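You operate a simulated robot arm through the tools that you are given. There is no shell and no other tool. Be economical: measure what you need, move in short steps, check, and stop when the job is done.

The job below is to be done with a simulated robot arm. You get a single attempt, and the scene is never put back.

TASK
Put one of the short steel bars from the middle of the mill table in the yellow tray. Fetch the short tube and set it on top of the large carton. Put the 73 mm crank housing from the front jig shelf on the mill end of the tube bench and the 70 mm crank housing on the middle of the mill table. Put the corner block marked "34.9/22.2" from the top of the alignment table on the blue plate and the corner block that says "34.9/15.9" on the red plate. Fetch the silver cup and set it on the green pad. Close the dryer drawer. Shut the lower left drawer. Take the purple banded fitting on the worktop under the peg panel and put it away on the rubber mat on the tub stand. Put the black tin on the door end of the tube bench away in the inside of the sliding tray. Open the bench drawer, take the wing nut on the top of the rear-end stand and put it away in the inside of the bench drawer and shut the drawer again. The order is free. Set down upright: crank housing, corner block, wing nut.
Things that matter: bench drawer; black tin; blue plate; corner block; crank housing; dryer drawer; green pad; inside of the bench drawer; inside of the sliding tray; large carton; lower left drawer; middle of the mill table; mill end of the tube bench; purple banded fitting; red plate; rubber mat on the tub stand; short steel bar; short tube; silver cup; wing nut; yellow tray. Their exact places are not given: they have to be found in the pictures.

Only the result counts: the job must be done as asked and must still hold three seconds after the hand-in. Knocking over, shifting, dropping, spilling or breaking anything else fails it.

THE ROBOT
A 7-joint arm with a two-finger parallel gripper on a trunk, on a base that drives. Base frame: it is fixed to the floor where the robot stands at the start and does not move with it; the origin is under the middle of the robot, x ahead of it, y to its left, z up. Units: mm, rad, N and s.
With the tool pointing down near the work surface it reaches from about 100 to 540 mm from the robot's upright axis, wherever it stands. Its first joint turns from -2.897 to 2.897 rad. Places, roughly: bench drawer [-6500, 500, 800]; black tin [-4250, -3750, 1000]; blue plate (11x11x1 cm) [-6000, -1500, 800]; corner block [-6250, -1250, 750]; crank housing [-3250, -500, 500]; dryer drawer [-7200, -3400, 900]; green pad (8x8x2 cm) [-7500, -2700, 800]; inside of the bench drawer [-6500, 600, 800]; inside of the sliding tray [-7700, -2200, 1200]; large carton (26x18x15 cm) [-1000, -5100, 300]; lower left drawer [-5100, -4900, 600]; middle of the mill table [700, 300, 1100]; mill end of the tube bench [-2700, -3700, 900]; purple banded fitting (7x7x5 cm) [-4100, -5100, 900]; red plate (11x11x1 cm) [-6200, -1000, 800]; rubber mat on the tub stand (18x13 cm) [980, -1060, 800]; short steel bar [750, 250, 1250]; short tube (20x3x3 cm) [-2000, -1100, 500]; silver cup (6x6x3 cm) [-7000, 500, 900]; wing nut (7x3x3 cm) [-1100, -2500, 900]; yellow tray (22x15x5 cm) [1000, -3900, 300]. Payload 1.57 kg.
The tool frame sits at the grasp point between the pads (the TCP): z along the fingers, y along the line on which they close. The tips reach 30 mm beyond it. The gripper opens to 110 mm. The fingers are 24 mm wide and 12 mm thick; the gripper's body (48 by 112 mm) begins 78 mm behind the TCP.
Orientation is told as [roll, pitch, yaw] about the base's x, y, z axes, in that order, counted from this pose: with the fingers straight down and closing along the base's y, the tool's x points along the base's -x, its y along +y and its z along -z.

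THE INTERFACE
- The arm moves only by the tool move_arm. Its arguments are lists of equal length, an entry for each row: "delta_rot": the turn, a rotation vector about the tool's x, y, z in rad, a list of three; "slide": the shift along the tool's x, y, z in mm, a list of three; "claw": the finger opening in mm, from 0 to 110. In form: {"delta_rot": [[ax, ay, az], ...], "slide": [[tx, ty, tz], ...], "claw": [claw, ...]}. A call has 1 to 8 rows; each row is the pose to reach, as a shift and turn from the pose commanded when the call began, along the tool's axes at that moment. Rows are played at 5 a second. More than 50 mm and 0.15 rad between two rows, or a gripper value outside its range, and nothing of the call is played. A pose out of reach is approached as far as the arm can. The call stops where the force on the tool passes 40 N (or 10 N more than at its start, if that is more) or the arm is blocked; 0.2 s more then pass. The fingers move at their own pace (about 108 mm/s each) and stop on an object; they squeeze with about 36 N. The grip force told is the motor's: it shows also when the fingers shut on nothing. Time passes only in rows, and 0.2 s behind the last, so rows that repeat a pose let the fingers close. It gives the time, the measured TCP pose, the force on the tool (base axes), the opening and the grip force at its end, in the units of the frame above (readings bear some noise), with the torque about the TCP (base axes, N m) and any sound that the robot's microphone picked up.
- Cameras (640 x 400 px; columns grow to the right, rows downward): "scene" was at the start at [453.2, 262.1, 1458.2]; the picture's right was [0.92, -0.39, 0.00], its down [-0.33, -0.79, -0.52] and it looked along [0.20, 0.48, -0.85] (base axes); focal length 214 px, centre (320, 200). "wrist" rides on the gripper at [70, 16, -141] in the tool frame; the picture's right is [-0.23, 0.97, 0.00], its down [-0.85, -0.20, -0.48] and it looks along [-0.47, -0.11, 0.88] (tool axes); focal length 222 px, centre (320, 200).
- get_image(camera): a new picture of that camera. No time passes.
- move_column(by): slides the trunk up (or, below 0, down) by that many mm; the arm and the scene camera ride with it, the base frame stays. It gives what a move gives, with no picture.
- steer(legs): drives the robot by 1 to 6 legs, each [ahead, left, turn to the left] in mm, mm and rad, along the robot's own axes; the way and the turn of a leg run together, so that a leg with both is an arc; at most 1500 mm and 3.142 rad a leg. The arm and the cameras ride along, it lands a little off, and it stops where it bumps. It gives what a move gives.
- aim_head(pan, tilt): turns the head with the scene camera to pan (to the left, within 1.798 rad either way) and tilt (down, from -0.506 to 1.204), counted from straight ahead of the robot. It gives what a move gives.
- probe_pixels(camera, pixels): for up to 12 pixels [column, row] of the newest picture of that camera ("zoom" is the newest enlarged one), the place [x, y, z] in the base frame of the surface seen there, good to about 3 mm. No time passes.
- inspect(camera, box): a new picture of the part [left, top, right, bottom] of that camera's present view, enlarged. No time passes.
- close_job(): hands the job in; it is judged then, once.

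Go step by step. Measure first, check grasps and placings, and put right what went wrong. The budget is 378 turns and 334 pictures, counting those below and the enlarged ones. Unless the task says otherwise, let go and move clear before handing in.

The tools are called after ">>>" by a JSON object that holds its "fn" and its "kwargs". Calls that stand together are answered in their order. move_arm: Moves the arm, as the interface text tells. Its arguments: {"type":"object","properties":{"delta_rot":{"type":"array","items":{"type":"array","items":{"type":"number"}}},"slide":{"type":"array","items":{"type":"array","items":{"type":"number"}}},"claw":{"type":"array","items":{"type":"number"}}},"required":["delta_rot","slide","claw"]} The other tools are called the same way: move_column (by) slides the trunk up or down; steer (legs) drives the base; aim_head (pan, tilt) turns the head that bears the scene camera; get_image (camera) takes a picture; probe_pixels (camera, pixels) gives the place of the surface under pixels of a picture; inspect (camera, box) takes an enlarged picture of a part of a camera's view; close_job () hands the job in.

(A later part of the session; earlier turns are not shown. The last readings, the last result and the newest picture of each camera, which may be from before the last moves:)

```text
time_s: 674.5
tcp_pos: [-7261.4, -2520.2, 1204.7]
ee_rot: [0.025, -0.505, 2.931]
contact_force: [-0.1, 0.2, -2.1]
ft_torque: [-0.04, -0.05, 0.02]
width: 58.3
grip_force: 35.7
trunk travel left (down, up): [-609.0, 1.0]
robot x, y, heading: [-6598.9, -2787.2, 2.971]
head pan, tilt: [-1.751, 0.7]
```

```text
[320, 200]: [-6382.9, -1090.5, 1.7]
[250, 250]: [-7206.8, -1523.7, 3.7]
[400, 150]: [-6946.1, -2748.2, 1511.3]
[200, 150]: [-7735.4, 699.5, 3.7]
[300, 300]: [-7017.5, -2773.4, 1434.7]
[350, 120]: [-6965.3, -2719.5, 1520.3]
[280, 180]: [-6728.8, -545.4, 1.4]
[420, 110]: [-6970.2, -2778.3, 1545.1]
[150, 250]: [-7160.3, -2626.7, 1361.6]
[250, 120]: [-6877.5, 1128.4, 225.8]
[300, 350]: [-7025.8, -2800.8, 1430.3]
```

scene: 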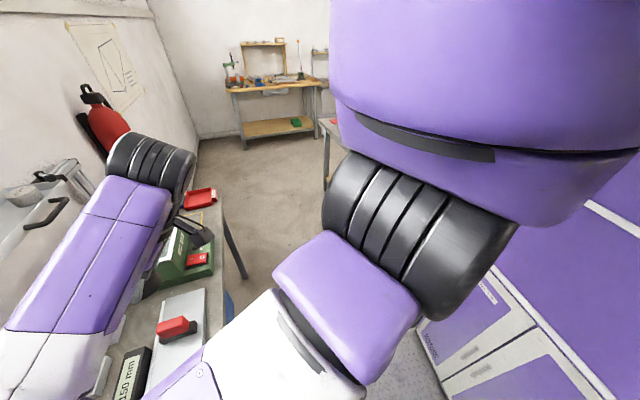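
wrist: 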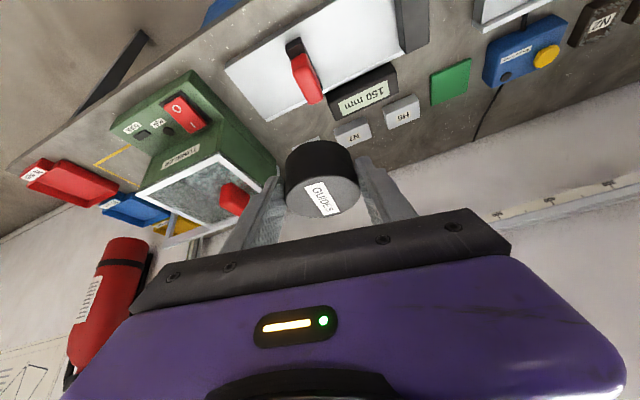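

The table's west edge is near x −6380. I go further west first, then north.

>>> {"fn": "steer", "kwargs": {"legs": [[30, 40, 0.165], [230, 0, 0], [0, -560, 0]]}}

>>> {"fn": "aim_head", "kwargs": {"pan": -0.5, "tilt": 0.7}}

>>> {"fn": "get_image", "kwargs": {"camera": "scene"}}

>>> {"fn": "get_image", "kwargs": {"camera": "wrist"}}

```text
time_s: 678.6
tcp_pos: [-7562.8, -2352.9, 1202.9]
ee_rot: [0.031, -0.498, 3.113]
contact_force: [10.1, -19.3, 3.3]
ft_torque: [-0.33, -0.1, 0.37]
width: 58.5
grip_force: 27.4
trunk travel left (down, up): [-609.0, 1.0]
robot x, y, heading: [-6866.0, -2491.8, -3.136]
head pan, tilt: [-1.751, 0.7]
stopped in leg 3: the force on the tool passed its limit at 84 N (the readings are from after the stop); the commanded pose is now the measured one
```

```text
time_s: 680.0
tcp_pos: [-7561.6, -2352.8, 1203.5]
ee_rot: [0.035, -0.498, 3.112]
contact_force: [15.6, -33.8, 0.5]
ft_torque: [-0.7, -0.4, 0.77]
width: 58.5
grip_force: 27.3
trunk travel left (down, up): [-609.0, 1.0]
robot x, y, heading: [-6868.5, -2493.4, -3.136]
head pan, tilt: [-0.499, 0.7]
```

```text
131 pictures are left
```

scene: 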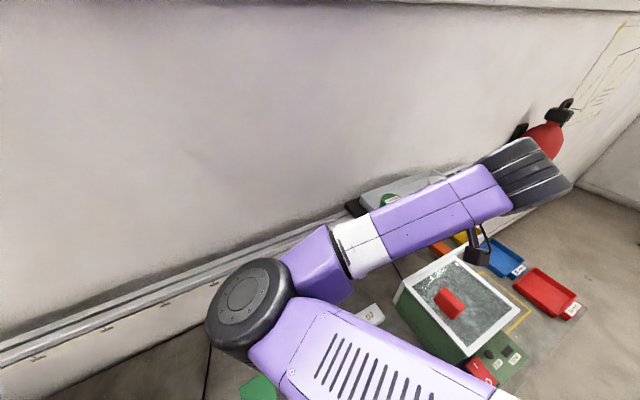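

```text
130 pictures are left
```

wrist: 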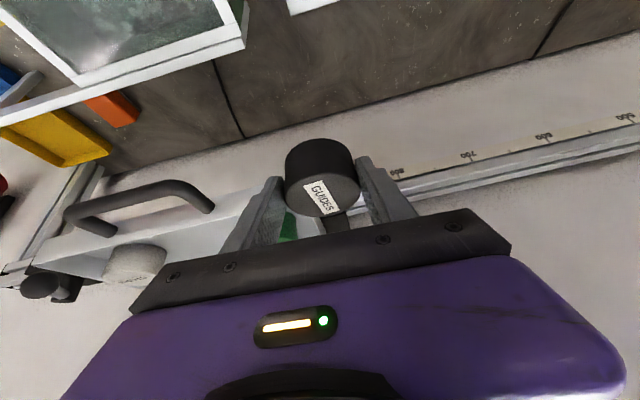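

The hand touched the tray's end from the side. I back off south at once and check the tray.

>>> {"fn": "steer", "kwargs": {"legs": [[0, 90, 0]]}}

>>> {"fn": "get_image", "kwargs": {"camera": "wrist"}}

>>> {"fn": "probe_pixels", "kwargs": {"camera": "wrist", "pixels": [[280, 225], [220, 215], [130, 190], [150, 230], [260, 200], [100, 250], [340, 222], [60, 285]]}}

>>> {"fn": "inspect", "kwargs": {"camera": "scene", "box": [320, 120, 600, 300]}}

```text
time_s: 681.1
tcp_pos: [-7562.8, -2441.6, 1202.5]
ee_rot: [0.032, -0.498, 3.113]
contact_force: [0.3, 0.8, -1.4]
ft_torque: [0.01, -0.03, 0.02]
width: 58.3
grip_force: 35.9
trunk travel left (down, up): [-609.0, 1.0]
robot x, y, heading: [-6867.4, -2585.4, -3.131]
head pan, tilt: [-0.499, 0.7]
```

```text
129 pictures are left
```

wrist: 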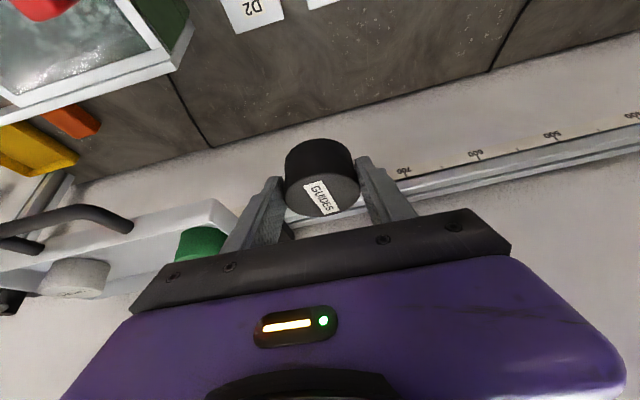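

```text
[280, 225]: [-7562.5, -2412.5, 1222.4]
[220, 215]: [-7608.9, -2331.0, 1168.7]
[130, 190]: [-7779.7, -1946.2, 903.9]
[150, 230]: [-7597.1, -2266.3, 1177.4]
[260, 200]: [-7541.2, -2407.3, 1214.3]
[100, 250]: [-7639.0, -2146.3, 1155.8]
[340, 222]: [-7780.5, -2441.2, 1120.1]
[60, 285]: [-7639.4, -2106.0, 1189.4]
```

```text
2.22 times, centred on (460, 210) of scene
```

zoom: 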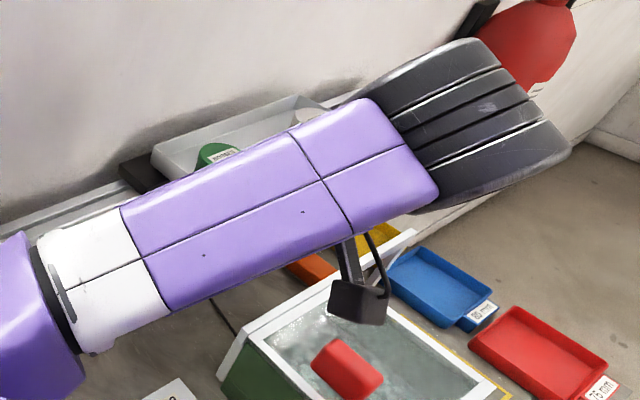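

Tray: front wall x≈−7600 (top 1177), south end y≈−2331, floor ≈1156; a green jar and a white disc are in it. I take a better view from the scene camera.

>>> {"fn": "aim_head", "kwargs": {"pan": -1.0, "tilt": 0.5}}

>>> {"fn": "get_image", "kwargs": {"camera": "scene"}}

```text
time_s: 682.1
tcp_pos: [-7561.0, -2442.1, 1202.8]
ee_rot: [0.03, -0.498, 3.114]
contact_force: [0.3, 1.1, -2.2]
ft_torque: [0.03, -0.02, 0.01]
width: 58.2
grip_force: 35.7
trunk travel left (down, up): [-609.0, 1.0]
robot x, y, heading: [-6864.9, -2587.8, -3.131]
head pan, tilt: [-1.0, 0.499]
```

```text
127 pictures are left
```

scene: 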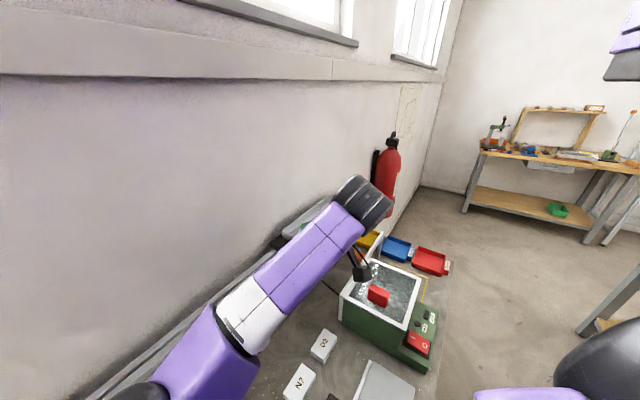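

I back 100 mm and move north so that the wrist camera looks into the tray from the front.

>>> {"fn": "steer", "kwargs": {"legs": [[-100, 0, 0], [0, -210, 0]]}}

>>> {"fn": "get_image", "kwargs": {"camera": "wrist"}}

>>> {"fn": "probe_pixels", "kwargs": {"camera": "wrist", "pixels": [[320, 225], [250, 230], [400, 215], [450, 210], [230, 215], [380, 180], [280, 160], [430, 190], [480, 200], [200, 190]]}}

```text
time_s: 684.5
tcp_pos: [-7466.0, -2231.0, 1203.5]
ee_rot: [0.03, -0.5, 3.114]
contact_force: [-0.1, 0.0, -1.7]
ft_torque: [0.05, 0.02, -0.03]
width: 58.4
grip_force: 36.3
trunk travel left (down, up): [-609.0, 1.0]
robot x, y, heading: [-6768.9, -2371.8, -3.129]
head pan, tilt: [-1.0, 0.499]
```

```text
126 pictures are left
```

wrist: 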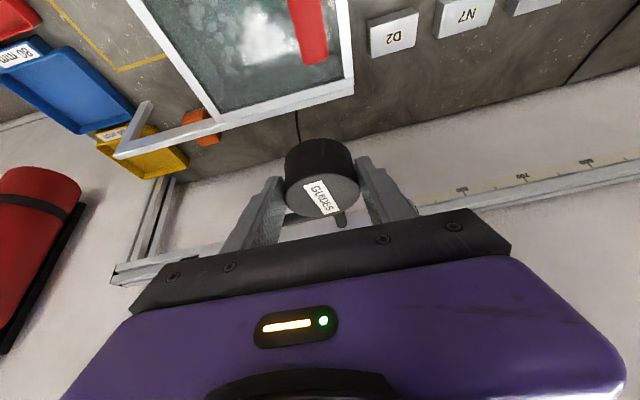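

```text
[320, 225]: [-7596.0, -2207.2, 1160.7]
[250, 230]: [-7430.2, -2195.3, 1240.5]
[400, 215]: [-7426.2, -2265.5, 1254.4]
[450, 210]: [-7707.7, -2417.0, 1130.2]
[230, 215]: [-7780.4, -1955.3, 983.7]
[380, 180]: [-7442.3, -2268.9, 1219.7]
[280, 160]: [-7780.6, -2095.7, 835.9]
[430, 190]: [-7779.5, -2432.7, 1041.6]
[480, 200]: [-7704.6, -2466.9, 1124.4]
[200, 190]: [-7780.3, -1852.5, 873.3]
```

The hand hides the tray. I move 400 mm north so that my head camera looks straight into it over the forearm.

>>> {"fn": "steer", "kwargs": {"legs": [[-5, -400, 0]]}}

>>> {"fn": "aim_head", "kwargs": {"pan": 0.1, "tilt": 0.6}}

>>> {"fn": "get_image", "kwargs": {"camera": "scene"}}

```text
time_s: 686.9
tcp_pos: [-7464.3, -1839.3, 1203.5]
ee_rot: [0.031, -0.497, 3.116]
contact_force: [-0.4, 0.4, -2.9]
ft_torque: [0.05, -0.01, -0.04]
width: 58.3
grip_force: 36.2
trunk travel left (down, up): [-609.0, 1.0]
robot x, y, heading: [-6769.1, -1983.2, -3.131]
head pan, tilt: [-1.0, 0.499]
```

```text
time_s: 688.2
tcp_pos: [-7464.8, -1838.3, 1203.3]
ee_rot: [0.031, -0.498, 3.116]
contact_force: [-0.4, 0.3, -1.8]
ft_torque: [0.01, -0.01, -0.03]
width: 58.5
grip_force: 35.7
trunk travel left (down, up): [-609.0, 1.0]
robot x, y, heading: [-6771.6, -1976.1, -3.136]
head pan, tilt: [0.099, 0.6]
```

```text
125 pictures are left
```

scene: 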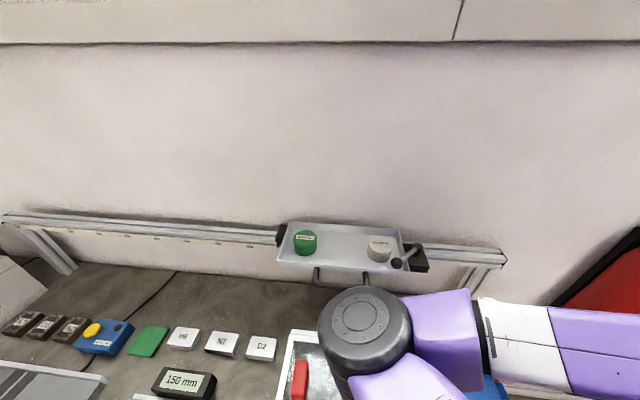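

Excellent view into the tray. I zoom and probe the tray interior.

>>> {"fn": "inspect", "kwargs": {"camera": "scene", "box": [260, 205, 440, 305]}}

>>> {"fn": "probe_pixels", "kwargs": {"camera": "scene", "pixels": [[342, 248], [280, 255], [403, 265], [345, 228], [340, 268], [305, 236], [380, 240], [320, 255], [362, 255], [398, 263], [412, 252], [345, 235]]}}

```text
3.56 times, centred on (350, 255) of scene
```

zoom: 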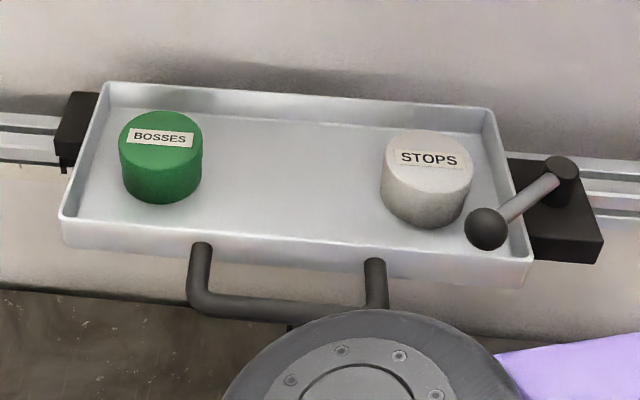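

```text
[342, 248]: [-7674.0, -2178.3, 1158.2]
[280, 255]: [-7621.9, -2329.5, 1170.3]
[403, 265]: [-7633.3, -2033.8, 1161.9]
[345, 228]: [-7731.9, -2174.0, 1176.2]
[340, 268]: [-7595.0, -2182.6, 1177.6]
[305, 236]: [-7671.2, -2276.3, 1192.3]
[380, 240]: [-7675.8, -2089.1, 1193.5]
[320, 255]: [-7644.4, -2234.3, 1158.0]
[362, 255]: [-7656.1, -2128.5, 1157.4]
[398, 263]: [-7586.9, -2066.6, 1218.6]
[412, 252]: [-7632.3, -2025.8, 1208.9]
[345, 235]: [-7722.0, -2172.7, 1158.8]
```

The middle of the tray is free: aim for tin centre (−7672,−2182), floor 1158. I raise to ~1222, go south in front of the tray, then straight in.

>>> {"fn": "move_arm", "kwargs": {"delta_rot": [[0, 0, 0], [0, 0, 0]], "slide": [[-5, 0, -10], [-11, 0, -21]], "claw": [10, 10]}}

>>> {"fn": "steer", "kwargs": {"legs": [[0, 343, 0]]}}

```text
time_s: 688.9
tcp_pos: [-7463.7, -1840.4, 1227.3]
ee_rot: [0.03, -0.498, 3.117]
contact_force: [-0.6, 0.0, -2.5]
ft_torque: [-0.02, -0.02, 0.03]
width: 58.4
grip_force: 36.2
trunk travel left (down, up): [-609.0, 1.0]
robot x, y, heading: [-6772.0, -1980.2, -3.131]
head pan, tilt: [0.099, 0.6]
```

```text
time_s: 691.0
tcp_pos: [-7461.3, -2167.9, 1227.0]
ee_rot: [0.029, -0.496, 3.111]
contact_force: [-0.1, 0.9, -1.8]
ft_torque: [-0.02, -0.03, 0.0]
width: 58.1
grip_force: 36.1
trunk travel left (down, up): [-609.0, 1.0]
robot x, y, heading: [-6766.5, -2311.6, -3.135]
head pan, tilt: [0.099, 0.6]
```

>>> {"fn": "steer", "kwargs": {"legs": [[204, 13, 0]]}}

>>> {"fn": "get_image", "kwargs": {"camera": "wrist"}}

>>> {"fn": "get_image", "kwargs": {"camera": "scene"}}

```text
time_s: 692.6
tcp_pos: [-7664.0, -2184.6, 1227.1]
ee_rot: [0.029, -0.497, 3.115]
contact_force: [1.2, -0.6, -1.3]
ft_torque: [-0.01, -0.03, -0.02]
width: 58.2
grip_force: 35.4
trunk travel left (down, up): [-609.0, 1.0]
robot x, y, heading: [-6966.5, -2328.1, -3.133]
head pan, tilt: [0.099, 0.6]
```

```text
123 pictures are left
```

wrist: 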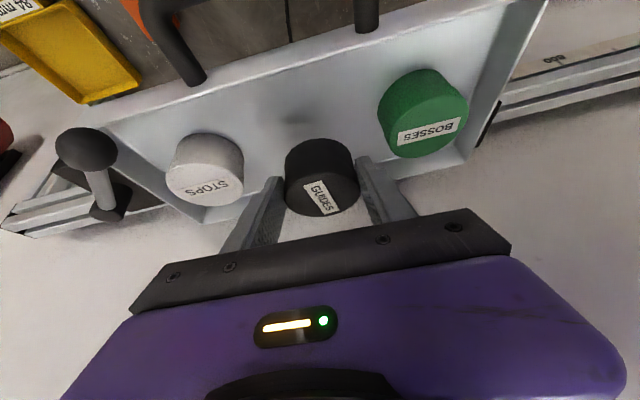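

```text
122 pictures are left
```

scene: 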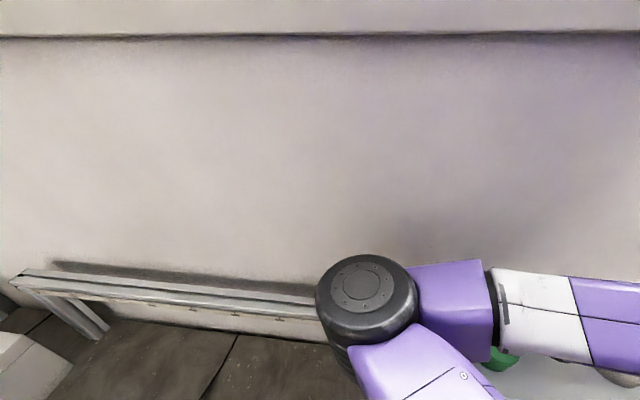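

Perfectly between the jars. Lower 27, then to contact.

>>> {"fn": "move_column", "kwargs": {"by": -27}}

>>> {"fn": "move_column", "kwargs": {"by": -3}}

```text
time_s: 693.4
tcp_pos: [-7660.6, -2183.5, 1201.2]
ee_rot: [0.03, -0.497, 3.114]
contact_force: [-0.4, 0.8, -1.2]
ft_torque: [-0.02, 0.02, 0.0]
width: 58.1
grip_force: 36.3
trunk travel left (down, up): [-582.0, 28.0]
robot x, y, heading: [-6968.6, -2323.2, -3.131]
head pan, tilt: [0.099, 0.6]
```

```text
time_s: 693.9
tcp_pos: [-7663.6, -2184.6, 1196.3]
ee_rot: [0.03, -0.497, 3.113]
contact_force: [-0.2, -0.4, -1.7]
ft_torque: [0.0, -0.03, 0.03]
width: 58.3
grip_force: 35.9
trunk travel left (down, up): [-579.0, 31.0]
robot x, y, heading: [-6963.1, -2324.9, -3.132]
head pan, tilt: [0.099, 0.6]
```

>>> {"fn": "move_column", "kwargs": {"by": -2}}

>>> {"fn": "move_arm", "kwargs": {"delta_rot": [[0, 0, 0], [0, 0, 0], [0, 0, 0], [0, 0, 0]], "slide": [[0, 0, 0], [0, 0, 0], [0, 0, 0], [0, 0, 0]], "claw": [57, 60, 68, 78]}}

>>> {"fn": "move_column", "kwargs": {"by": 33}}

>>> {"fn": "get_image", "kwargs": {"camera": "wrist"}}

```text
time_s: 694.4
tcp_pos: [-7662.5, -2185.5, 1197.2]
ee_rot: [0.03, -0.501, 3.114]
contact_force: [2.1, -1.0, 15.0]
ft_torque: [0.35, 0.05, -0.01]
width: 58.3
grip_force: 35.7
trunk travel left (down, up): [-577.0, 33.0]
robot x, y, heading: [-6965.0, -2324.3, -3.134]
head pan, tilt: [0.099, 0.6]
```

```text
time_s: 695.4
tcp_pos: [-7661.7, -2185.1, 1195.5]
ee_rot: [0.032, -0.498, 3.114]
contact_force: [-0.1, 0.4, 0.5]
ft_torque: [-0.01, -0.01, 0.02]
width: 78.1
grip_force: 0.1
trunk travel left (down, up): [-577.0, 33.0]
robot x, y, heading: [-6966.9, -2325.1, -3.136]
head pan, tilt: [0.099, 0.6]
```

```text
time_s: 696.2
tcp_pos: [-7662.9, -2184.2, 1229.5]
ee_rot: [0.029, -0.498, 3.116]
contact_force: [0.8, 0.0, 0.9]
ft_torque: [-0.02, 0.03, -0.02]
width: 78.2
grip_force: 0.1
trunk travel left (down, up): [-610.0, 0.0]
robot x, y, heading: [-6967.5, -2327.5, -3.131]
head pan, tilt: [0.099, 0.6]
```

```text
121 pictures are left
```

wrist: 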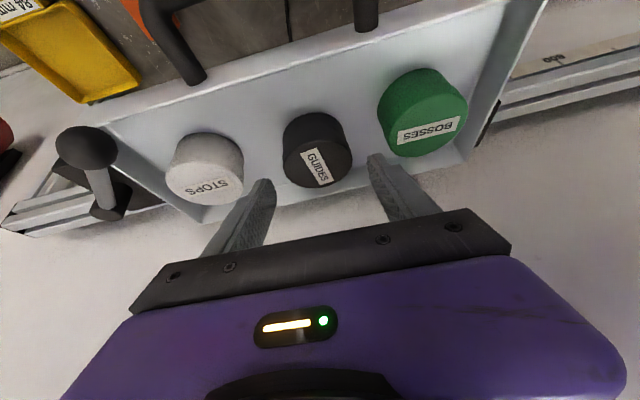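

The tin is in the sliding tray. Next: the dryer drawer. I back out, go south and position in front of it with closed fingers.

>>> {"fn": "steer", "kwargs": {"legs": [[-110, 0, 0], [0, 1120, 0], [-520, 0, 0]]}}

>>> {"fn": "move_arm", "kwargs": {"delta_rot": [[0, -0.1, 0], [0, -0.2, 0], [0, -0.3, 0], [0, -0.4, 0]], "slide": [[0, 0, 0], [0, 0, 0], [0, 0, 0], [0, 0, 0]], "claw": [40, 0, 0, 0]}}

>>> {"fn": "move_column", "kwargs": {"by": -290}}

>>> {"fn": "aim_head", "kwargs": {"pan": -0.1, "tilt": 0.6}}

>>> {"fn": "get_image", "kwargs": {"camera": "scene"}}

```text
time_s: 705.6
tcp_pos: [-7003.4, -3330.4, 1228.4]
ee_rot: [0.03, -0.497, 3.096]
contact_force: [0.3, 0.8, -0.7]
ft_torque: [0.0, -0.01, 0.01]
width: 77.8
grip_force: 0.0
trunk travel left (down, up): [-610.0, 0.0]
robot x, y, heading: [-6311.8, -3484.0, 3.134]
head pan, tilt: [0.099, 0.6]
```

```text
time_s: 706.6
tcp_pos: [-7027.5, -3310.8, 1221.4]
ee_rot: [0.043, -0.897, 3.079]
contact_force: [-0.8, -0.9, -0.1]
ft_torque: [-0.03, -0.02, 0.0]
width: 0.0
grip_force: 21.2
out of reach, approached as far as the arm can: row 2, 3, 4
trunk travel left (down, up): [-610.0, 0.0]
robot x, y, heading: [-6307.4, -3483.0, 3.133]
head pan, tilt: [0.099, 0.6]
```

```text
time_s: 709.5
tcp_pos: [-7028.1, -3309.4, 930.8]
ee_rot: [0.044, -0.897, 3.077]
contact_force: [-0.7, 0.0, -0.6]
ft_torque: [0.0, 0.02, -0.02]
width: 0.0
grip_force: 21.7
trunk travel left (down, up): [-320.0, 290.0]
robot x, y, heading: [-6310.5, -3481.3, 3.134]
head pan, tilt: [0.099, 0.6]
```

```text
time_s: 710.2
tcp_pos: [-7027.3, -3311.2, 931.9]
ee_rot: [0.045, -0.896, 3.078]
contact_force: [0.0, -0.7, 0.0]
ft_torque: [-0.03, -0.04, 0.02]
width: 0.0
grip_force: 21.0
trunk travel left (down, up): [-320.0, 290.0]
robot x, y, heading: [-6311.3, -3485.4, 3.129]
head pan, tilt: [-0.099, 0.6]
```

```text
120 pictures are left
```

scene: 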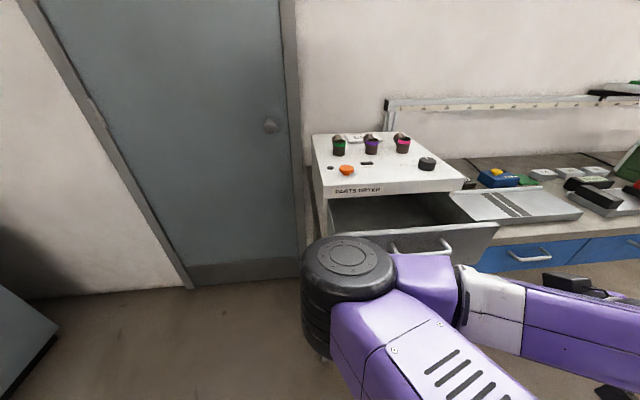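

The panel is ahead of the fingertips. I push forward until it stops.

>>> {"fn": "steer", "kwargs": {"legs": [[330, 0, 0]]}}

>>> {"fn": "get_image", "kwargs": {"camera": "scene"}}

```text
time_s: 711.9
tcp_pos: [-7224.7, -3306.2, 928.3]
ee_rot: [0.05, -0.879, 3.056]
contact_force: [2.2, -0.1, -0.1]
ft_torque: [-0.02, -0.03, 0.02]
width: 0.2
grip_force: 21.6
trunk travel left (down, up): [-320.0, 290.0]
robot x, y, heading: [-6517.2, -3478.7, 3.132]
head pan, tilt: [-0.099, 0.6]
stopped in leg 1: the force on the tool passed its limit at 168 N (the readings are from after the stop); the commanded pose is now the measured one
```

```text
119 pictures are left
```

scene: 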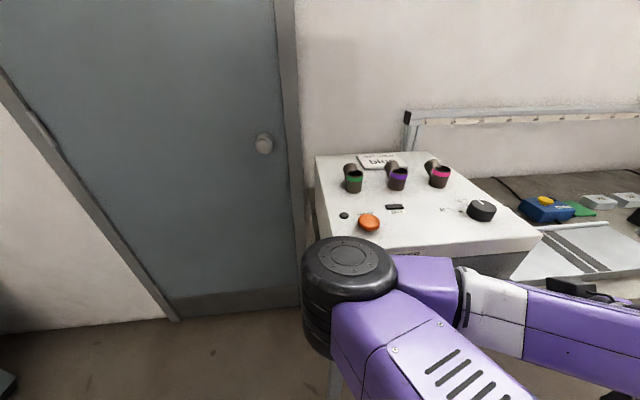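

It stopped hard, so the drawer should be closed. I back off and verify.

>>> {"fn": "steer", "kwargs": {"legs": [[-250, 0, 0]]}}

>>> {"fn": "get_image", "kwargs": {"camera": "scene"}}

>>> {"fn": "probe_pixels", "kwargs": {"camera": "scene", "pixels": [[350, 190], [345, 205], [400, 190], [450, 188], [400, 210], [430, 220], [470, 200], [375, 225]]}}

```text
time_s: 713.7
tcp_pos: [-6970.6, -3306.9, 929.5]
ee_rot: [0.051, -0.882, 3.051]
contact_force: [0.1, 0.1, -0.3]
ft_torque: [0.01, 0.0, -0.04]
width: 0.0
grip_force: 22.0
trunk travel left (down, up): [-320.0, 290.0]
robot x, y, heading: [-6263.6, -3484.9, 3.132]
head pan, tilt: [-0.099, 0.6]
```

```text
118 pictures are left
```

scene: 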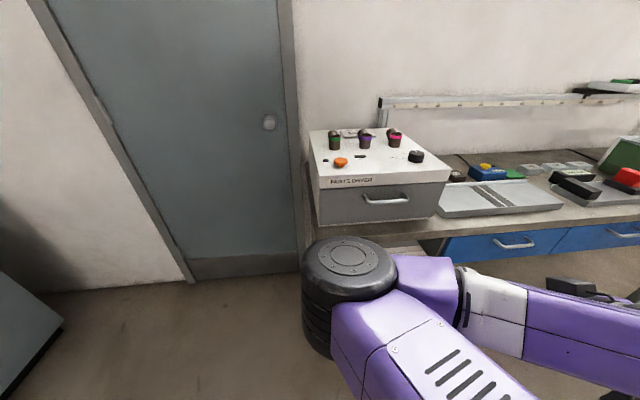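

```text
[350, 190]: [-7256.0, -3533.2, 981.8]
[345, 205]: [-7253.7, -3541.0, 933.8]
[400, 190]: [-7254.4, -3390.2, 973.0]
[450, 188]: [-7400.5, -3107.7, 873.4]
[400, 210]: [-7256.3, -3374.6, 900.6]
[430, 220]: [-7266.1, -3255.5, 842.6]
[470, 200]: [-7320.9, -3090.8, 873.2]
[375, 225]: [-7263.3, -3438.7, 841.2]
```

Dryer drawer is flush now. Next the corner blocks on the alignment table: level the tool, drive north along the aisle and turn east to face it.

>>> {"fn": "move_arm", "kwargs": {"delta_rot": [[0, 0.11, 0], [0, 0.22, 0], [0, 0.33, 0], [0, 0.44, 0], [0, 0.55, 0], [0, 0.66, 0], [0, 0.77, 0], [0, 0.88, 0]], "slide": [[0, 0, -10], [0, 0, -22], [0, 0, -34], [0, 0, -46], [0, 0, -58], [0, 0, -70], [0, 0, -80], [0, 0, -90]], "claw": [0, 20, 40, 60, 60, 60, 60, 60]}}

>>> {"fn": "move_column", "kwargs": {"by": 150}}

>>> {"fn": "steer", "kwargs": {"legs": [[0, 0, -1.565], [0, 540, 0], [1150, 0, 0], [1100, 0, 0], [0, 0, -1.57]]}}

>>> {"fn": "aim_head", "kwargs": {"pan": -0.1, "tilt": 0.7}}

>>> {"fn": "get_image", "kwargs": {"camera": "scene"}}

```text
time_s: 715.5
tcp_pos: [-6900.3, -3309.8, 986.2]
ee_rot: [0.031, 0.0, 3.091]
contact_force: [0.7, -0.3, 0.3]
ft_torque: [-0.01, 0.01, 0.0]
width: 60.1
grip_force: 0.0
trunk travel left (down, up): [-320.0, 290.0]
robot x, y, heading: [-6259.2, -3487.0, 3.131]
head pan, tilt: [-0.099, 0.6]
```

```text
time_s: 717.2
tcp_pos: [-6901.9, -3308.3, 1135.1]
ee_rot: [0.032, -0.004, 3.089]
contact_force: [-0.6, 0.1, -0.4]
ft_torque: [0.01, -0.04, -0.01]
width: 59.9
grip_force: 0.0
trunk travel left (down, up): [-470.0, 140.0]
robot x, y, heading: [-6259.1, -3485.4, 3.125]
head pan, tilt: [-0.099, 0.6]
```

```text
time_s: 739.0
tcp_pos: [-6231.9, -1334.5, 1136.5]
ee_rot: [0.03, -0.002, -0.008]
contact_force: [0.2, 0.3, 0.3]
ft_torque: [0.01, 0.01, -0.01]
width: 60.1
grip_force: 0.1
trunk travel left (down, up): [-470.0, 140.0]
robot x, y, heading: [-6881.9, -1188.0, 0.028]
head pan, tilt: [-0.099, 0.6]
```

```text
time_s: 739.7
tcp_pos: [-6234.8, -1334.7, 1135.6]
ee_rot: [0.032, -0.001, -0.007]
contact_force: [-0.1, 0.5, 0.5]
ft_torque: [0.0, -0.01, 0.01]
width: 60.0
grip_force: 0.1
trunk travel left (down, up): [-470.0, 140.0]
robot x, y, heading: [-6880.3, -1187.2, 0.029]
head pan, tilt: [-0.099, 0.7]
```

```text
117 pictures are left
```

scene: 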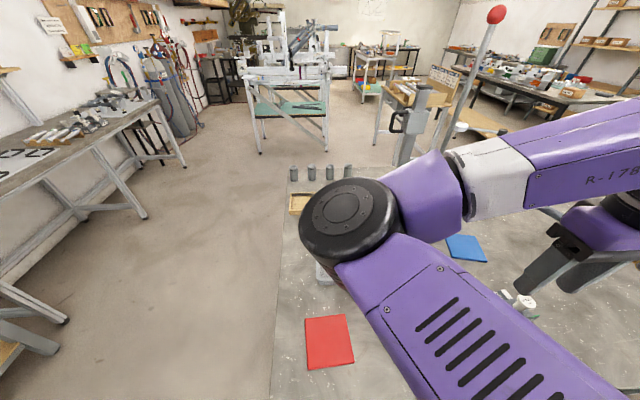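

Red plate (330,340), blue plate (465,248) seen. I look with the wrist camera and zoom for the corner blocks.

>>> {"fn": "get_image", "kwargs": {"camera": "wrist"}}

>>> {"fn": "inspect", "kwargs": {"camera": "scene", "box": [270, 150, 560, 390]}}

>>> {"fn": "probe_pixels", "kwargs": {"camera": "scene", "pixels": [[330, 340], [465, 247], [525, 300], [325, 272], [420, 90], [400, 170], [285, 280], [298, 203], [310, 172], [272, 390]]}}

```text
116 pictures are left
```

wrist: 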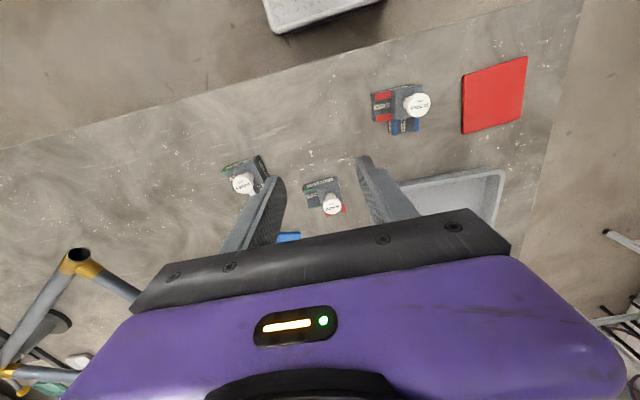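

```text
1.67 times, centred on (415, 270) of scene
```

zoom: 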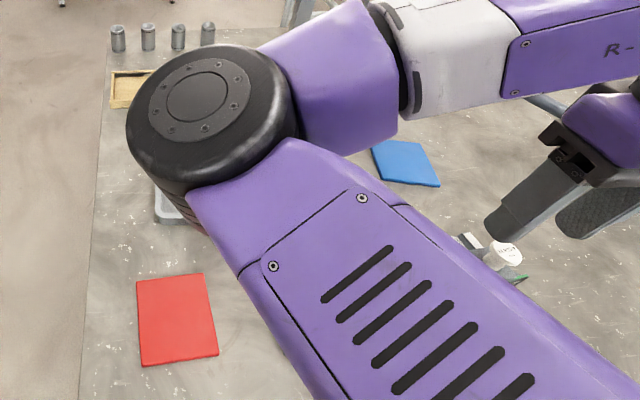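

```text
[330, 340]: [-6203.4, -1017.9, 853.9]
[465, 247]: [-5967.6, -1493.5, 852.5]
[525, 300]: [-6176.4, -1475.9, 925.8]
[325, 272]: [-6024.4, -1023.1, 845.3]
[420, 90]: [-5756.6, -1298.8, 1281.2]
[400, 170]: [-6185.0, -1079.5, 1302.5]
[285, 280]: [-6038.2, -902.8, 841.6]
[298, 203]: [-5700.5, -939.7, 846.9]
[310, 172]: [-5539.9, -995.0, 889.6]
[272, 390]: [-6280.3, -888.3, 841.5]
```

Three blocks with white round labels at wrist (243,180), (330,200), (410,105). I zoom to read them.

>>> {"fn": "inspect", "kwargs": {"camera": "wrist", "box": [212, 145, 282, 205]}}

>>> {"fn": "inspect", "kwargs": {"camera": "wrist", "box": [295, 165, 365, 225]}}

>>> {"fn": "inspect", "kwargs": {"camera": "wrist", "box": [365, 75, 445, 145]}}

>>> {"fn": "probe_pixels", "kwargs": {"camera": "wrist", "pixels": [[243, 183], [333, 203], [417, 103], [320, 185], [400, 125], [380, 105], [250, 165], [495, 95], [285, 237], [465, 80], [525, 60], [410, 90]]}}

```text
6.67 times, centred on (247, 175) of wrist
```

zoom: 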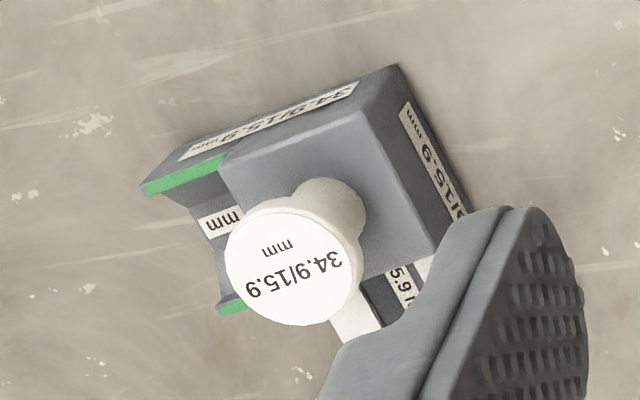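

```text
6.67 times, centred on (330, 195) of wrist
```

zoom: 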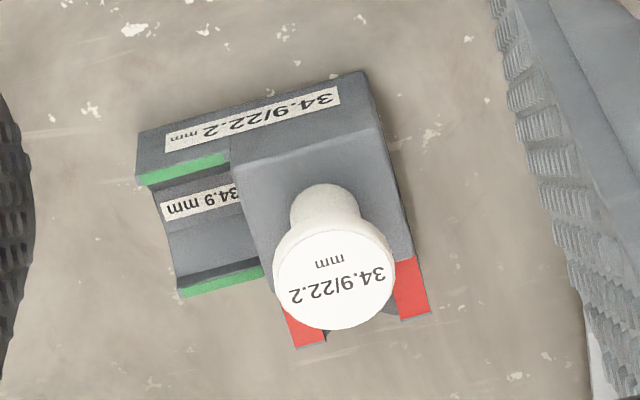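

```text
5.71 times, centred on (405, 110) of wrist
```

zoom: 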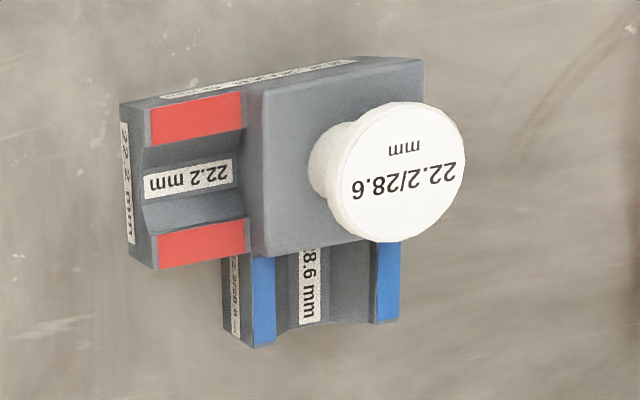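

```text
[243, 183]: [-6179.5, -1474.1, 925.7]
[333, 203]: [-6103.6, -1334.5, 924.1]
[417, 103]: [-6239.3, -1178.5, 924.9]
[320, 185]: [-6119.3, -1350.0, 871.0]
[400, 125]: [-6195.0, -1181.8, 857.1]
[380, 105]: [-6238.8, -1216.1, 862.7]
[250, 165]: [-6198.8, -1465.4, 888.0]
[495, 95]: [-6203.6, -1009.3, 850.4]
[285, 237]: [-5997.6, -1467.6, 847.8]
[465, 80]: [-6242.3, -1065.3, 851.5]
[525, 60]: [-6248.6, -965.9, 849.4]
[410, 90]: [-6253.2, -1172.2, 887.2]
```

Block 34.9/15.9 has its knob at (−6179,−1474), 34.9/22.2 at (−6104,−1334), knob tops z 925. To keep the elbow high I raise the trunk fully and lower the hand by the arm, then go over the 15.9 block.

>>> {"fn": "move_column", "kwargs": {"by": 139}}

>>> {"fn": "move_arm", "kwargs": {"delta_rot": [[0.006, 0, 0], [0.012, 0, 0], [0.018, 0, 0], [0.025, 0, 0], [0.031, 0, 0]], "slide": [[0, 0, 46], [0, 0, 92], [0, 0, 138], [0, 0, 184], [0, 0, 230]], "claw": [60, 60, 60, 60, 60]}}

>>> {"fn": "steer", "kwargs": {"legs": [[58, -139, -0.02]]}}

>>> {"fn": "get_image", "kwargs": {"camera": "wrist"}}

>>> {"fn": "probe_pixels", "kwargs": {"camera": "wrist", "pixels": [[320, 150], [320, 120], [320, 180], [320, 100]]}}

```text
time_s: 741.3
tcp_pos: [-6233.4, -1334.3, 1275.5]
ee_rot: [0.031, -0.001, -0.007]
contact_force: [-0.6, 0.1, -0.3]
ft_torque: [-0.01, -0.05, -0.01]
width: 60.1
grip_force: 0.1
trunk travel left (down, up): [-609.0, 1.0]
robot x, y, heading: [-6876.7, -1187.6, 0.035]
head pan, tilt: [-0.099, 0.7]
```

```text
time_s: 742.5
tcp_pos: [-6230.1, -1326.3, 1043.6]
ee_rot: [0.001, -0.002, -0.005]
contact_force: [-0.1, -0.1, 0.6]
ft_torque: [0.02, -0.01, 0.01]
width: 59.9
grip_force: 0.1
trunk travel left (down, up): [-609.0, 1.0]
robot x, y, heading: [-6880.7, -1186.0, 0.027]
head pan, tilt: [-0.099, 0.7]
```

```text
time_s: 743.9
tcp_pos: [-6172.9, -1476.8, 1044.2]
ee_rot: [0.0, -0.001, -0.028]
contact_force: [1.0, 0.4, 0.3]
ft_torque: [-0.02, -0.01, 0.02]
width: 60.0
grip_force: 0.0
trunk travel left (down, up): [-609.0, 1.0]
robot x, y, heading: [-6820.6, -1325.6, 0.011]
head pan, tilt: [-0.099, 0.7]
```

```text
111 pictures are left
```

wrist: 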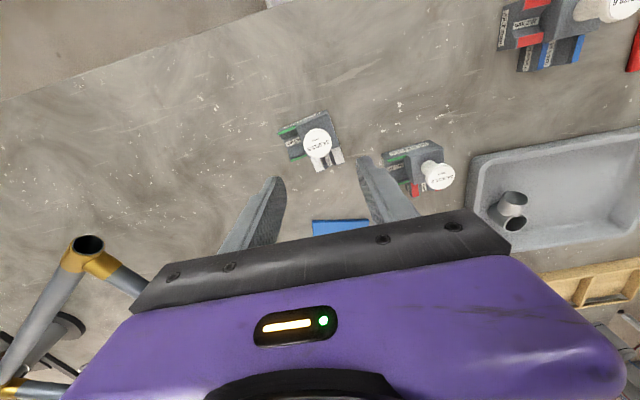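

```text
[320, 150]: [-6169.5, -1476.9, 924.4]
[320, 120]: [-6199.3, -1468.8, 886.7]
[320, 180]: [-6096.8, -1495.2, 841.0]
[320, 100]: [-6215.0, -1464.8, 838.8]
```

Knob centred at ≈(−6177,−1475). I lower 122 mm with the arm, adjusting slightly.

>>> {"fn": "move_arm", "kwargs": {"delta_rot": [[0, 0, 0], [0, 0, 0], [0, 0, 0], [0, 0, 0]], "slide": [[4, 2, 40], [4, 2, 80], [4, 2, 105], [4, 2, 121]], "claw": [60, 60, 60, 60]}}

>>> {"fn": "get_image", "kwargs": {"camera": "wrist"}}

```text
time_s: 744.9
tcp_pos: [-6175.8, -1475.1, 921.1]
ee_rot: [0.002, -0.001, -0.029]
contact_force: [-0.7, -1.1, 0.5]
ft_torque: [0.01, -0.04, 0.0]
width: 60.3
grip_force: 0.0
trunk travel left (down, up): [-609.0, 1.0]
robot x, y, heading: [-6817.9, -1324.7, 0.011]
head pan, tilt: [-0.099, 0.7]
```

```text
110 pictures are left
```

wrist: 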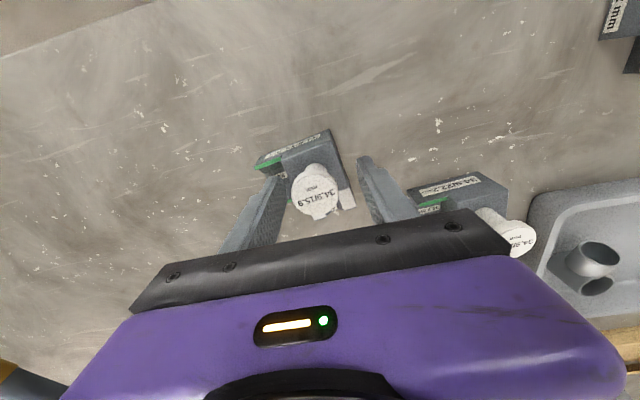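

Close on the knob and lift.

>>> {"fn": "move_arm", "kwargs": {"delta_rot": [[0, 0, 0], [0, 0, 0], [0, 0, 0], [0, 0, 0], [0, 0, 0], [0, 0, 0], [0, 0, 0]], "slide": [[0, 0, 0], [0, 0, 0], [0, 0, 0], [0, 0, -10], [0, 0, -30], [0, 0, -60], [0, 0, -100]], "claw": [35, 15, 5, 5, 5, 5, 5]}}

>>> {"fn": "get_image", "kwargs": {"camera": "wrist"}}

```text
time_s: 746.5
tcp_pos: [-6176.2, -1475.3, 1022.6]
ee_rot: [0.003, -0.003, -0.027]
contact_force: [0.3, -0.2, -1.7]
ft_torque: [0.03, 0.02, -0.01]
width: 32.9
grip_force: 36.0
trunk travel left (down, up): [-609.0, 1.0]
robot x, y, heading: [-6817.0, -1327.5, 0.008]
head pan, tilt: [-0.099, 0.7]
```

```text
109 pictures are left
```

wrist: 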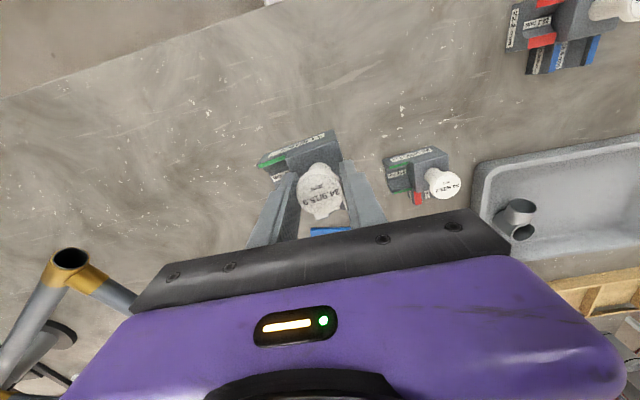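

Held. I carry it to the red plate (centre ≈(−6200,−1014)).

>>> {"fn": "steer", "kwargs": {"legs": [[-26, 461, 0]]}}

>>> {"fn": "get_image", "kwargs": {"camera": "wrist"}}

>>> {"fn": "probe_pixels", "kwargs": {"camera": "wrist", "pixels": [[260, 170], [370, 130], [280, 120], [300, 110], [380, 170], [250, 140], [350, 100], [270, 200]]}}

```text
time_s: 749.3
tcp_pos: [-6207.4, -999.7, 1023.2]
ee_rot: [0.002, -0.003, -0.016]
contact_force: [0.2, 0.1, -2.4]
ft_torque: [0.07, -0.01, -0.03]
width: 32.9
grip_force: 36.2
trunk travel left (down, up): [-609.0, 1.0]
robot x, y, heading: [-6855.4, -858.9, 0.02]
head pan, tilt: [-0.099, 0.7]
```

```text
108 pictures are left
```

wrist: 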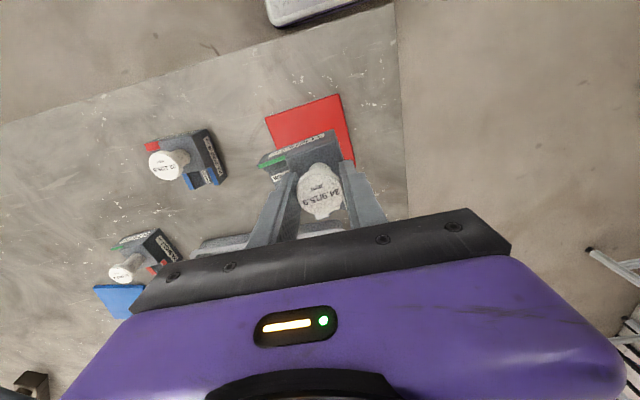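

```text
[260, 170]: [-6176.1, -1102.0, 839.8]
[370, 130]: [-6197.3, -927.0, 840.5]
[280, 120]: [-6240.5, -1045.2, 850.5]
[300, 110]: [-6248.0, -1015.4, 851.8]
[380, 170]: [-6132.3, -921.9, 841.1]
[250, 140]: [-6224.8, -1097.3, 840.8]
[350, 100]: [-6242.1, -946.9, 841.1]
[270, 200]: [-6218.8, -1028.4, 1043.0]
```

Plate centre ≈(−6198,−1012). I lower onto it with a small correction.

>>> {"fn": "move_arm", "kwargs": {"delta_rot": [[0, 0, 0], [0, 0, 0], [0, 0, 0], [0, 0, 0]], "slide": [[-9, -12, 30], [-9, -12, 60], [-9, -12, 82], [-9, -12, 88]], "claw": [5, 5, 5, 5]}}

>>> {"fn": "move_arm", "kwargs": {"delta_rot": [[0, 0, 0], [0, 0, 0]], "slide": [[0, 0, 2], [0, 0, 4]], "claw": [5, 5]}}

>>> {"fn": "get_image", "kwargs": {"camera": "wrist"}}

```text
time_s: 750.3
tcp_pos: [-6198.4, -1013.2, 934.4]
ee_rot: [0.001, -0.002, -0.014]
contact_force: [-0.2, 0.1, -2.2]
ft_torque: [0.05, 0.0, -0.02]
width: 32.7
grip_force: 36.5
trunk travel left (down, up): [-609.0, 1.0]
robot x, y, heading: [-6851.2, -856.9, 0.02]
head pan, tilt: [-0.099, 0.7]
```

```text
time_s: 750.9
tcp_pos: [-6198.6, -1011.1, 931.2]
ee_rot: [0.0, -0.003, -0.017]
contact_force: [-2.1, -1.5, 13.5]
ft_torque: [-0.09, 0.36, -0.01]
width: 32.6
grip_force: 35.5
trunk travel left (down, up): [-609.0, 1.0]
robot x, y, heading: [-6853.1, -857.8, 0.025]
head pan, tilt: [-0.099, 0.7]
```

```text
107 pictures are left
```

wrist: 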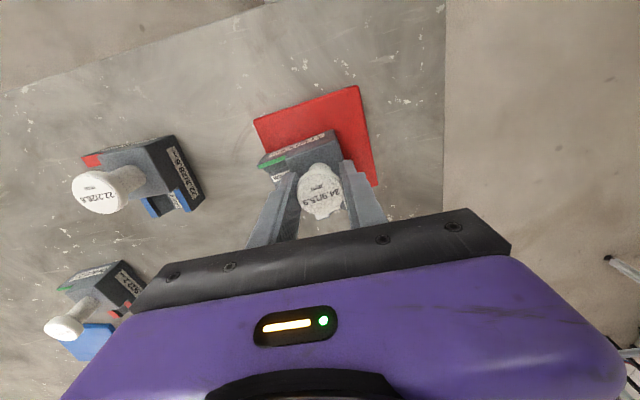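

Contact at 13 N. Release, rise and check the position on the plate.

>>> {"fn": "move_arm", "kwargs": {"delta_rot": [[0, 0, 0], [0, 0, 0], [0, 0, 0], [0, 0, 0], [0, 0, 0], [0, 0, 0], [0, 0, 0]], "slide": [[0, 0, 0], [0, 0, 0], [0, 0, 0], [0, 0, -20], [0, 0, -60], [0, 0, -100], [0, 0, -115]], "claw": [34, 45, 60, 60, 60, 60, 60]}}

>>> {"fn": "get_image", "kwargs": {"camera": "wrist"}}

>>> {"fn": "inspect", "kwargs": {"camera": "wrist", "box": [230, 70, 390, 190]}}

```text
time_s: 752.5
tcp_pos: [-6197.6, -1012.8, 1045.5]
ee_rot: [0.002, -0.001, -0.013]
contact_force: [-0.4, -0.3, 0.0]
ft_torque: [0.0, 0.01, 0.0]
width: 60.0
grip_force: 0.1
trunk travel left (down, up): [-609.0, 1.0]
robot x, y, heading: [-6859.3, -856.8, 0.023]
head pan, tilt: [-0.099, 0.7]
```

```text
106 pictures are left
```

wrist: 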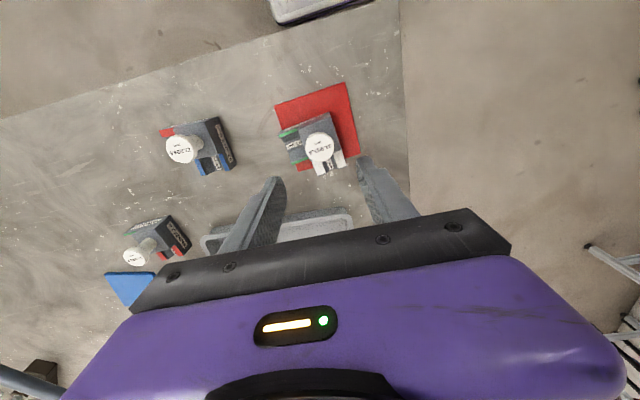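

```text
3.33 times, centred on (310, 130) of wrist
```

zoom: 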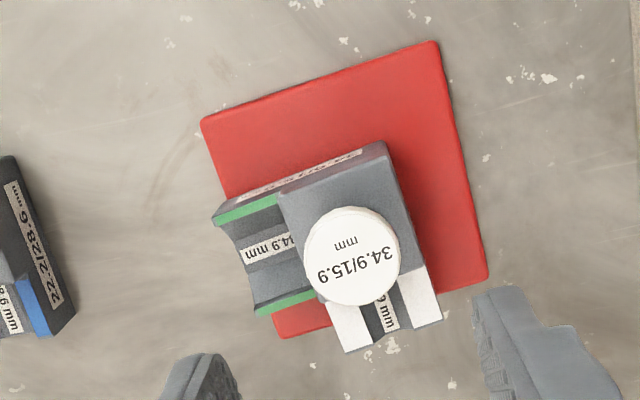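

The block is an L: its arms may overhang the plate's edges. I probe its ends.

>>> {"fn": "probe_pixels", "kwargs": {"camera": "zoom", "pixels": [[222, 225], [255, 305], [350, 345], [435, 318], [340, 165], [205, 125], [432, 48], [480, 275], [280, 332], [385, 150]]}}

```text
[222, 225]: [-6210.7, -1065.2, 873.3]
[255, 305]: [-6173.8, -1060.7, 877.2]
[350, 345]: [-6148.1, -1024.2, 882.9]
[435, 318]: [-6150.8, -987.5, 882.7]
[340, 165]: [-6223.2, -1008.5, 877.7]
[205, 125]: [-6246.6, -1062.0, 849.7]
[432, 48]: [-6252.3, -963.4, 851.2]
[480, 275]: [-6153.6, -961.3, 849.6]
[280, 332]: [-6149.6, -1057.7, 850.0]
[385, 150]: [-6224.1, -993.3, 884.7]
```

It sits on the red plate (only ~3 mm overhang at one tip) – fine. Next the 34.9/22.2 block: I move over its knob at (−6104,−1334).

>>> {"fn": "steer", "kwargs": {"legs": [[90, -322, -0.01]]}}

>>> {"fn": "get_image", "kwargs": {"camera": "wrist"}}

>>> {"fn": "probe_pixels", "kwargs": {"camera": "wrist", "pixels": [[320, 145], [310, 145], [330, 145], [320, 155], [250, 200], [230, 215], [270, 215]]}}

```text
time_s: 754.7
tcp_pos: [-6102.2, -1345.1, 1047.6]
ee_rot: [0.0, 0.0, -0.03]
contact_force: [-0.3, -0.9, -0.1]
ft_torque: [-0.02, 0.02, -0.02]
width: 60.0
grip_force: 0.1
trunk travel left (down, up): [-609.0, 1.0]
robot x, y, heading: [-6756.3, -1184.0, 0.009]
head pan, tilt: [-0.099, 0.7]
```

```text
104 pictures are left
```

wrist: 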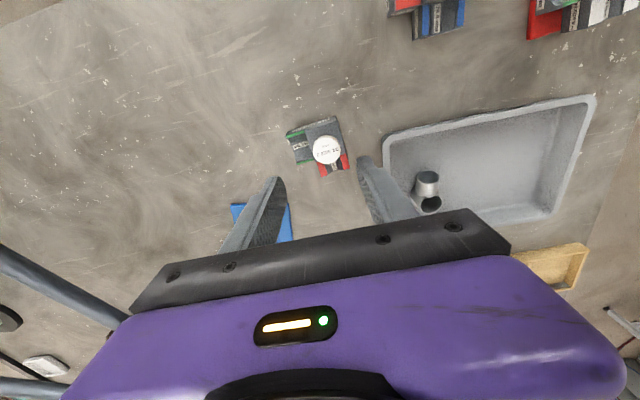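

```text
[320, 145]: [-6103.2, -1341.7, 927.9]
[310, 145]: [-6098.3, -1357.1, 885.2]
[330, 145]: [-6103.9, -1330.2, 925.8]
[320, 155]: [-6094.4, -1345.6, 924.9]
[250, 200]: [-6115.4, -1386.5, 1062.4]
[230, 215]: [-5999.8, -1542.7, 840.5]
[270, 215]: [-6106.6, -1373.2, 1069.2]
```

Knob ≈(−6100,−1337). Lower 125, close, lift.

>>> {"fn": "move_arm", "kwargs": {"delta_rot": [[0, 0, 0], [0, 0, 0], [0, 0, 0], [0, 0, 0]], "slide": [[-2, 8, 40], [-2, 8, 80], [-2, 8, 110], [-2, 8, 125]], "claw": [60, 60, 60, 60]}}

>>> {"fn": "move_arm", "kwargs": {"delta_rot": [[0, 0, 0], [0, 0, 0], [0, 0, 0], [0, 0, 0], [0, 0, 0], [0, 0, 0], [0, 0, 0]], "slide": [[0, 0, 0], [0, 0, 0], [0, 0, 0], [0, 0, -10], [0, 0, -30], [0, 0, -60], [0, 0, -100]], "claw": [35, 15, 5, 5, 5, 5, 5]}}

>>> {"fn": "get_image", "kwargs": {"camera": "wrist"}}

>>> {"fn": "probe_pixels", "kwargs": {"camera": "wrist", "pixels": [[235, 205], [225, 215], [240, 225], [250, 230], [245, 210]]}}

```text
time_s: 755.7
tcp_pos: [-6100.3, -1337.6, 922.8]
ee_rot: [0.001, 0.0, -0.03]
contact_force: [-0.2, 1.2, 0.1]
ft_torque: [0.02, 0.01, -0.01]
width: 59.7
grip_force: 0.2
trunk travel left (down, up): [-609.0, 1.0]
robot x, y, heading: [-6757.3, -1182.1, 0.009]
head pan, tilt: [-0.099, 0.7]
```

```text
time_s: 757.3
tcp_pos: [-6099.3, -1335.9, 1021.5]
ee_rot: [0.002, -0.002, -0.029]
contact_force: [-0.5, -0.1, -2.1]
ft_torque: [0.0, 0.04, 0.02]
width: 33.2
grip_force: 35.9
trunk travel left (down, up): [-609.0, 1.0]
robot x, y, heading: [-6758.1, -1178.6, 0.011]
head pan, tilt: [-0.099, 0.7]
```

```text
103 pictures are left
```

wrist: 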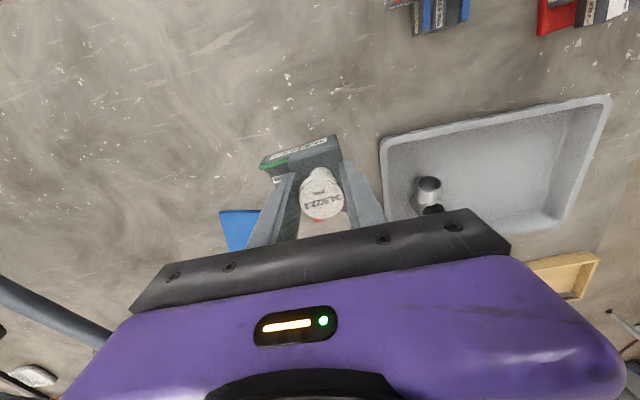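

```text
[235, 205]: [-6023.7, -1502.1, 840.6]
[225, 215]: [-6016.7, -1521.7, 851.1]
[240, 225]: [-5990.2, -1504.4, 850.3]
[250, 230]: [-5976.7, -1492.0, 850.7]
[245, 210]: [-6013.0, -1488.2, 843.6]
```

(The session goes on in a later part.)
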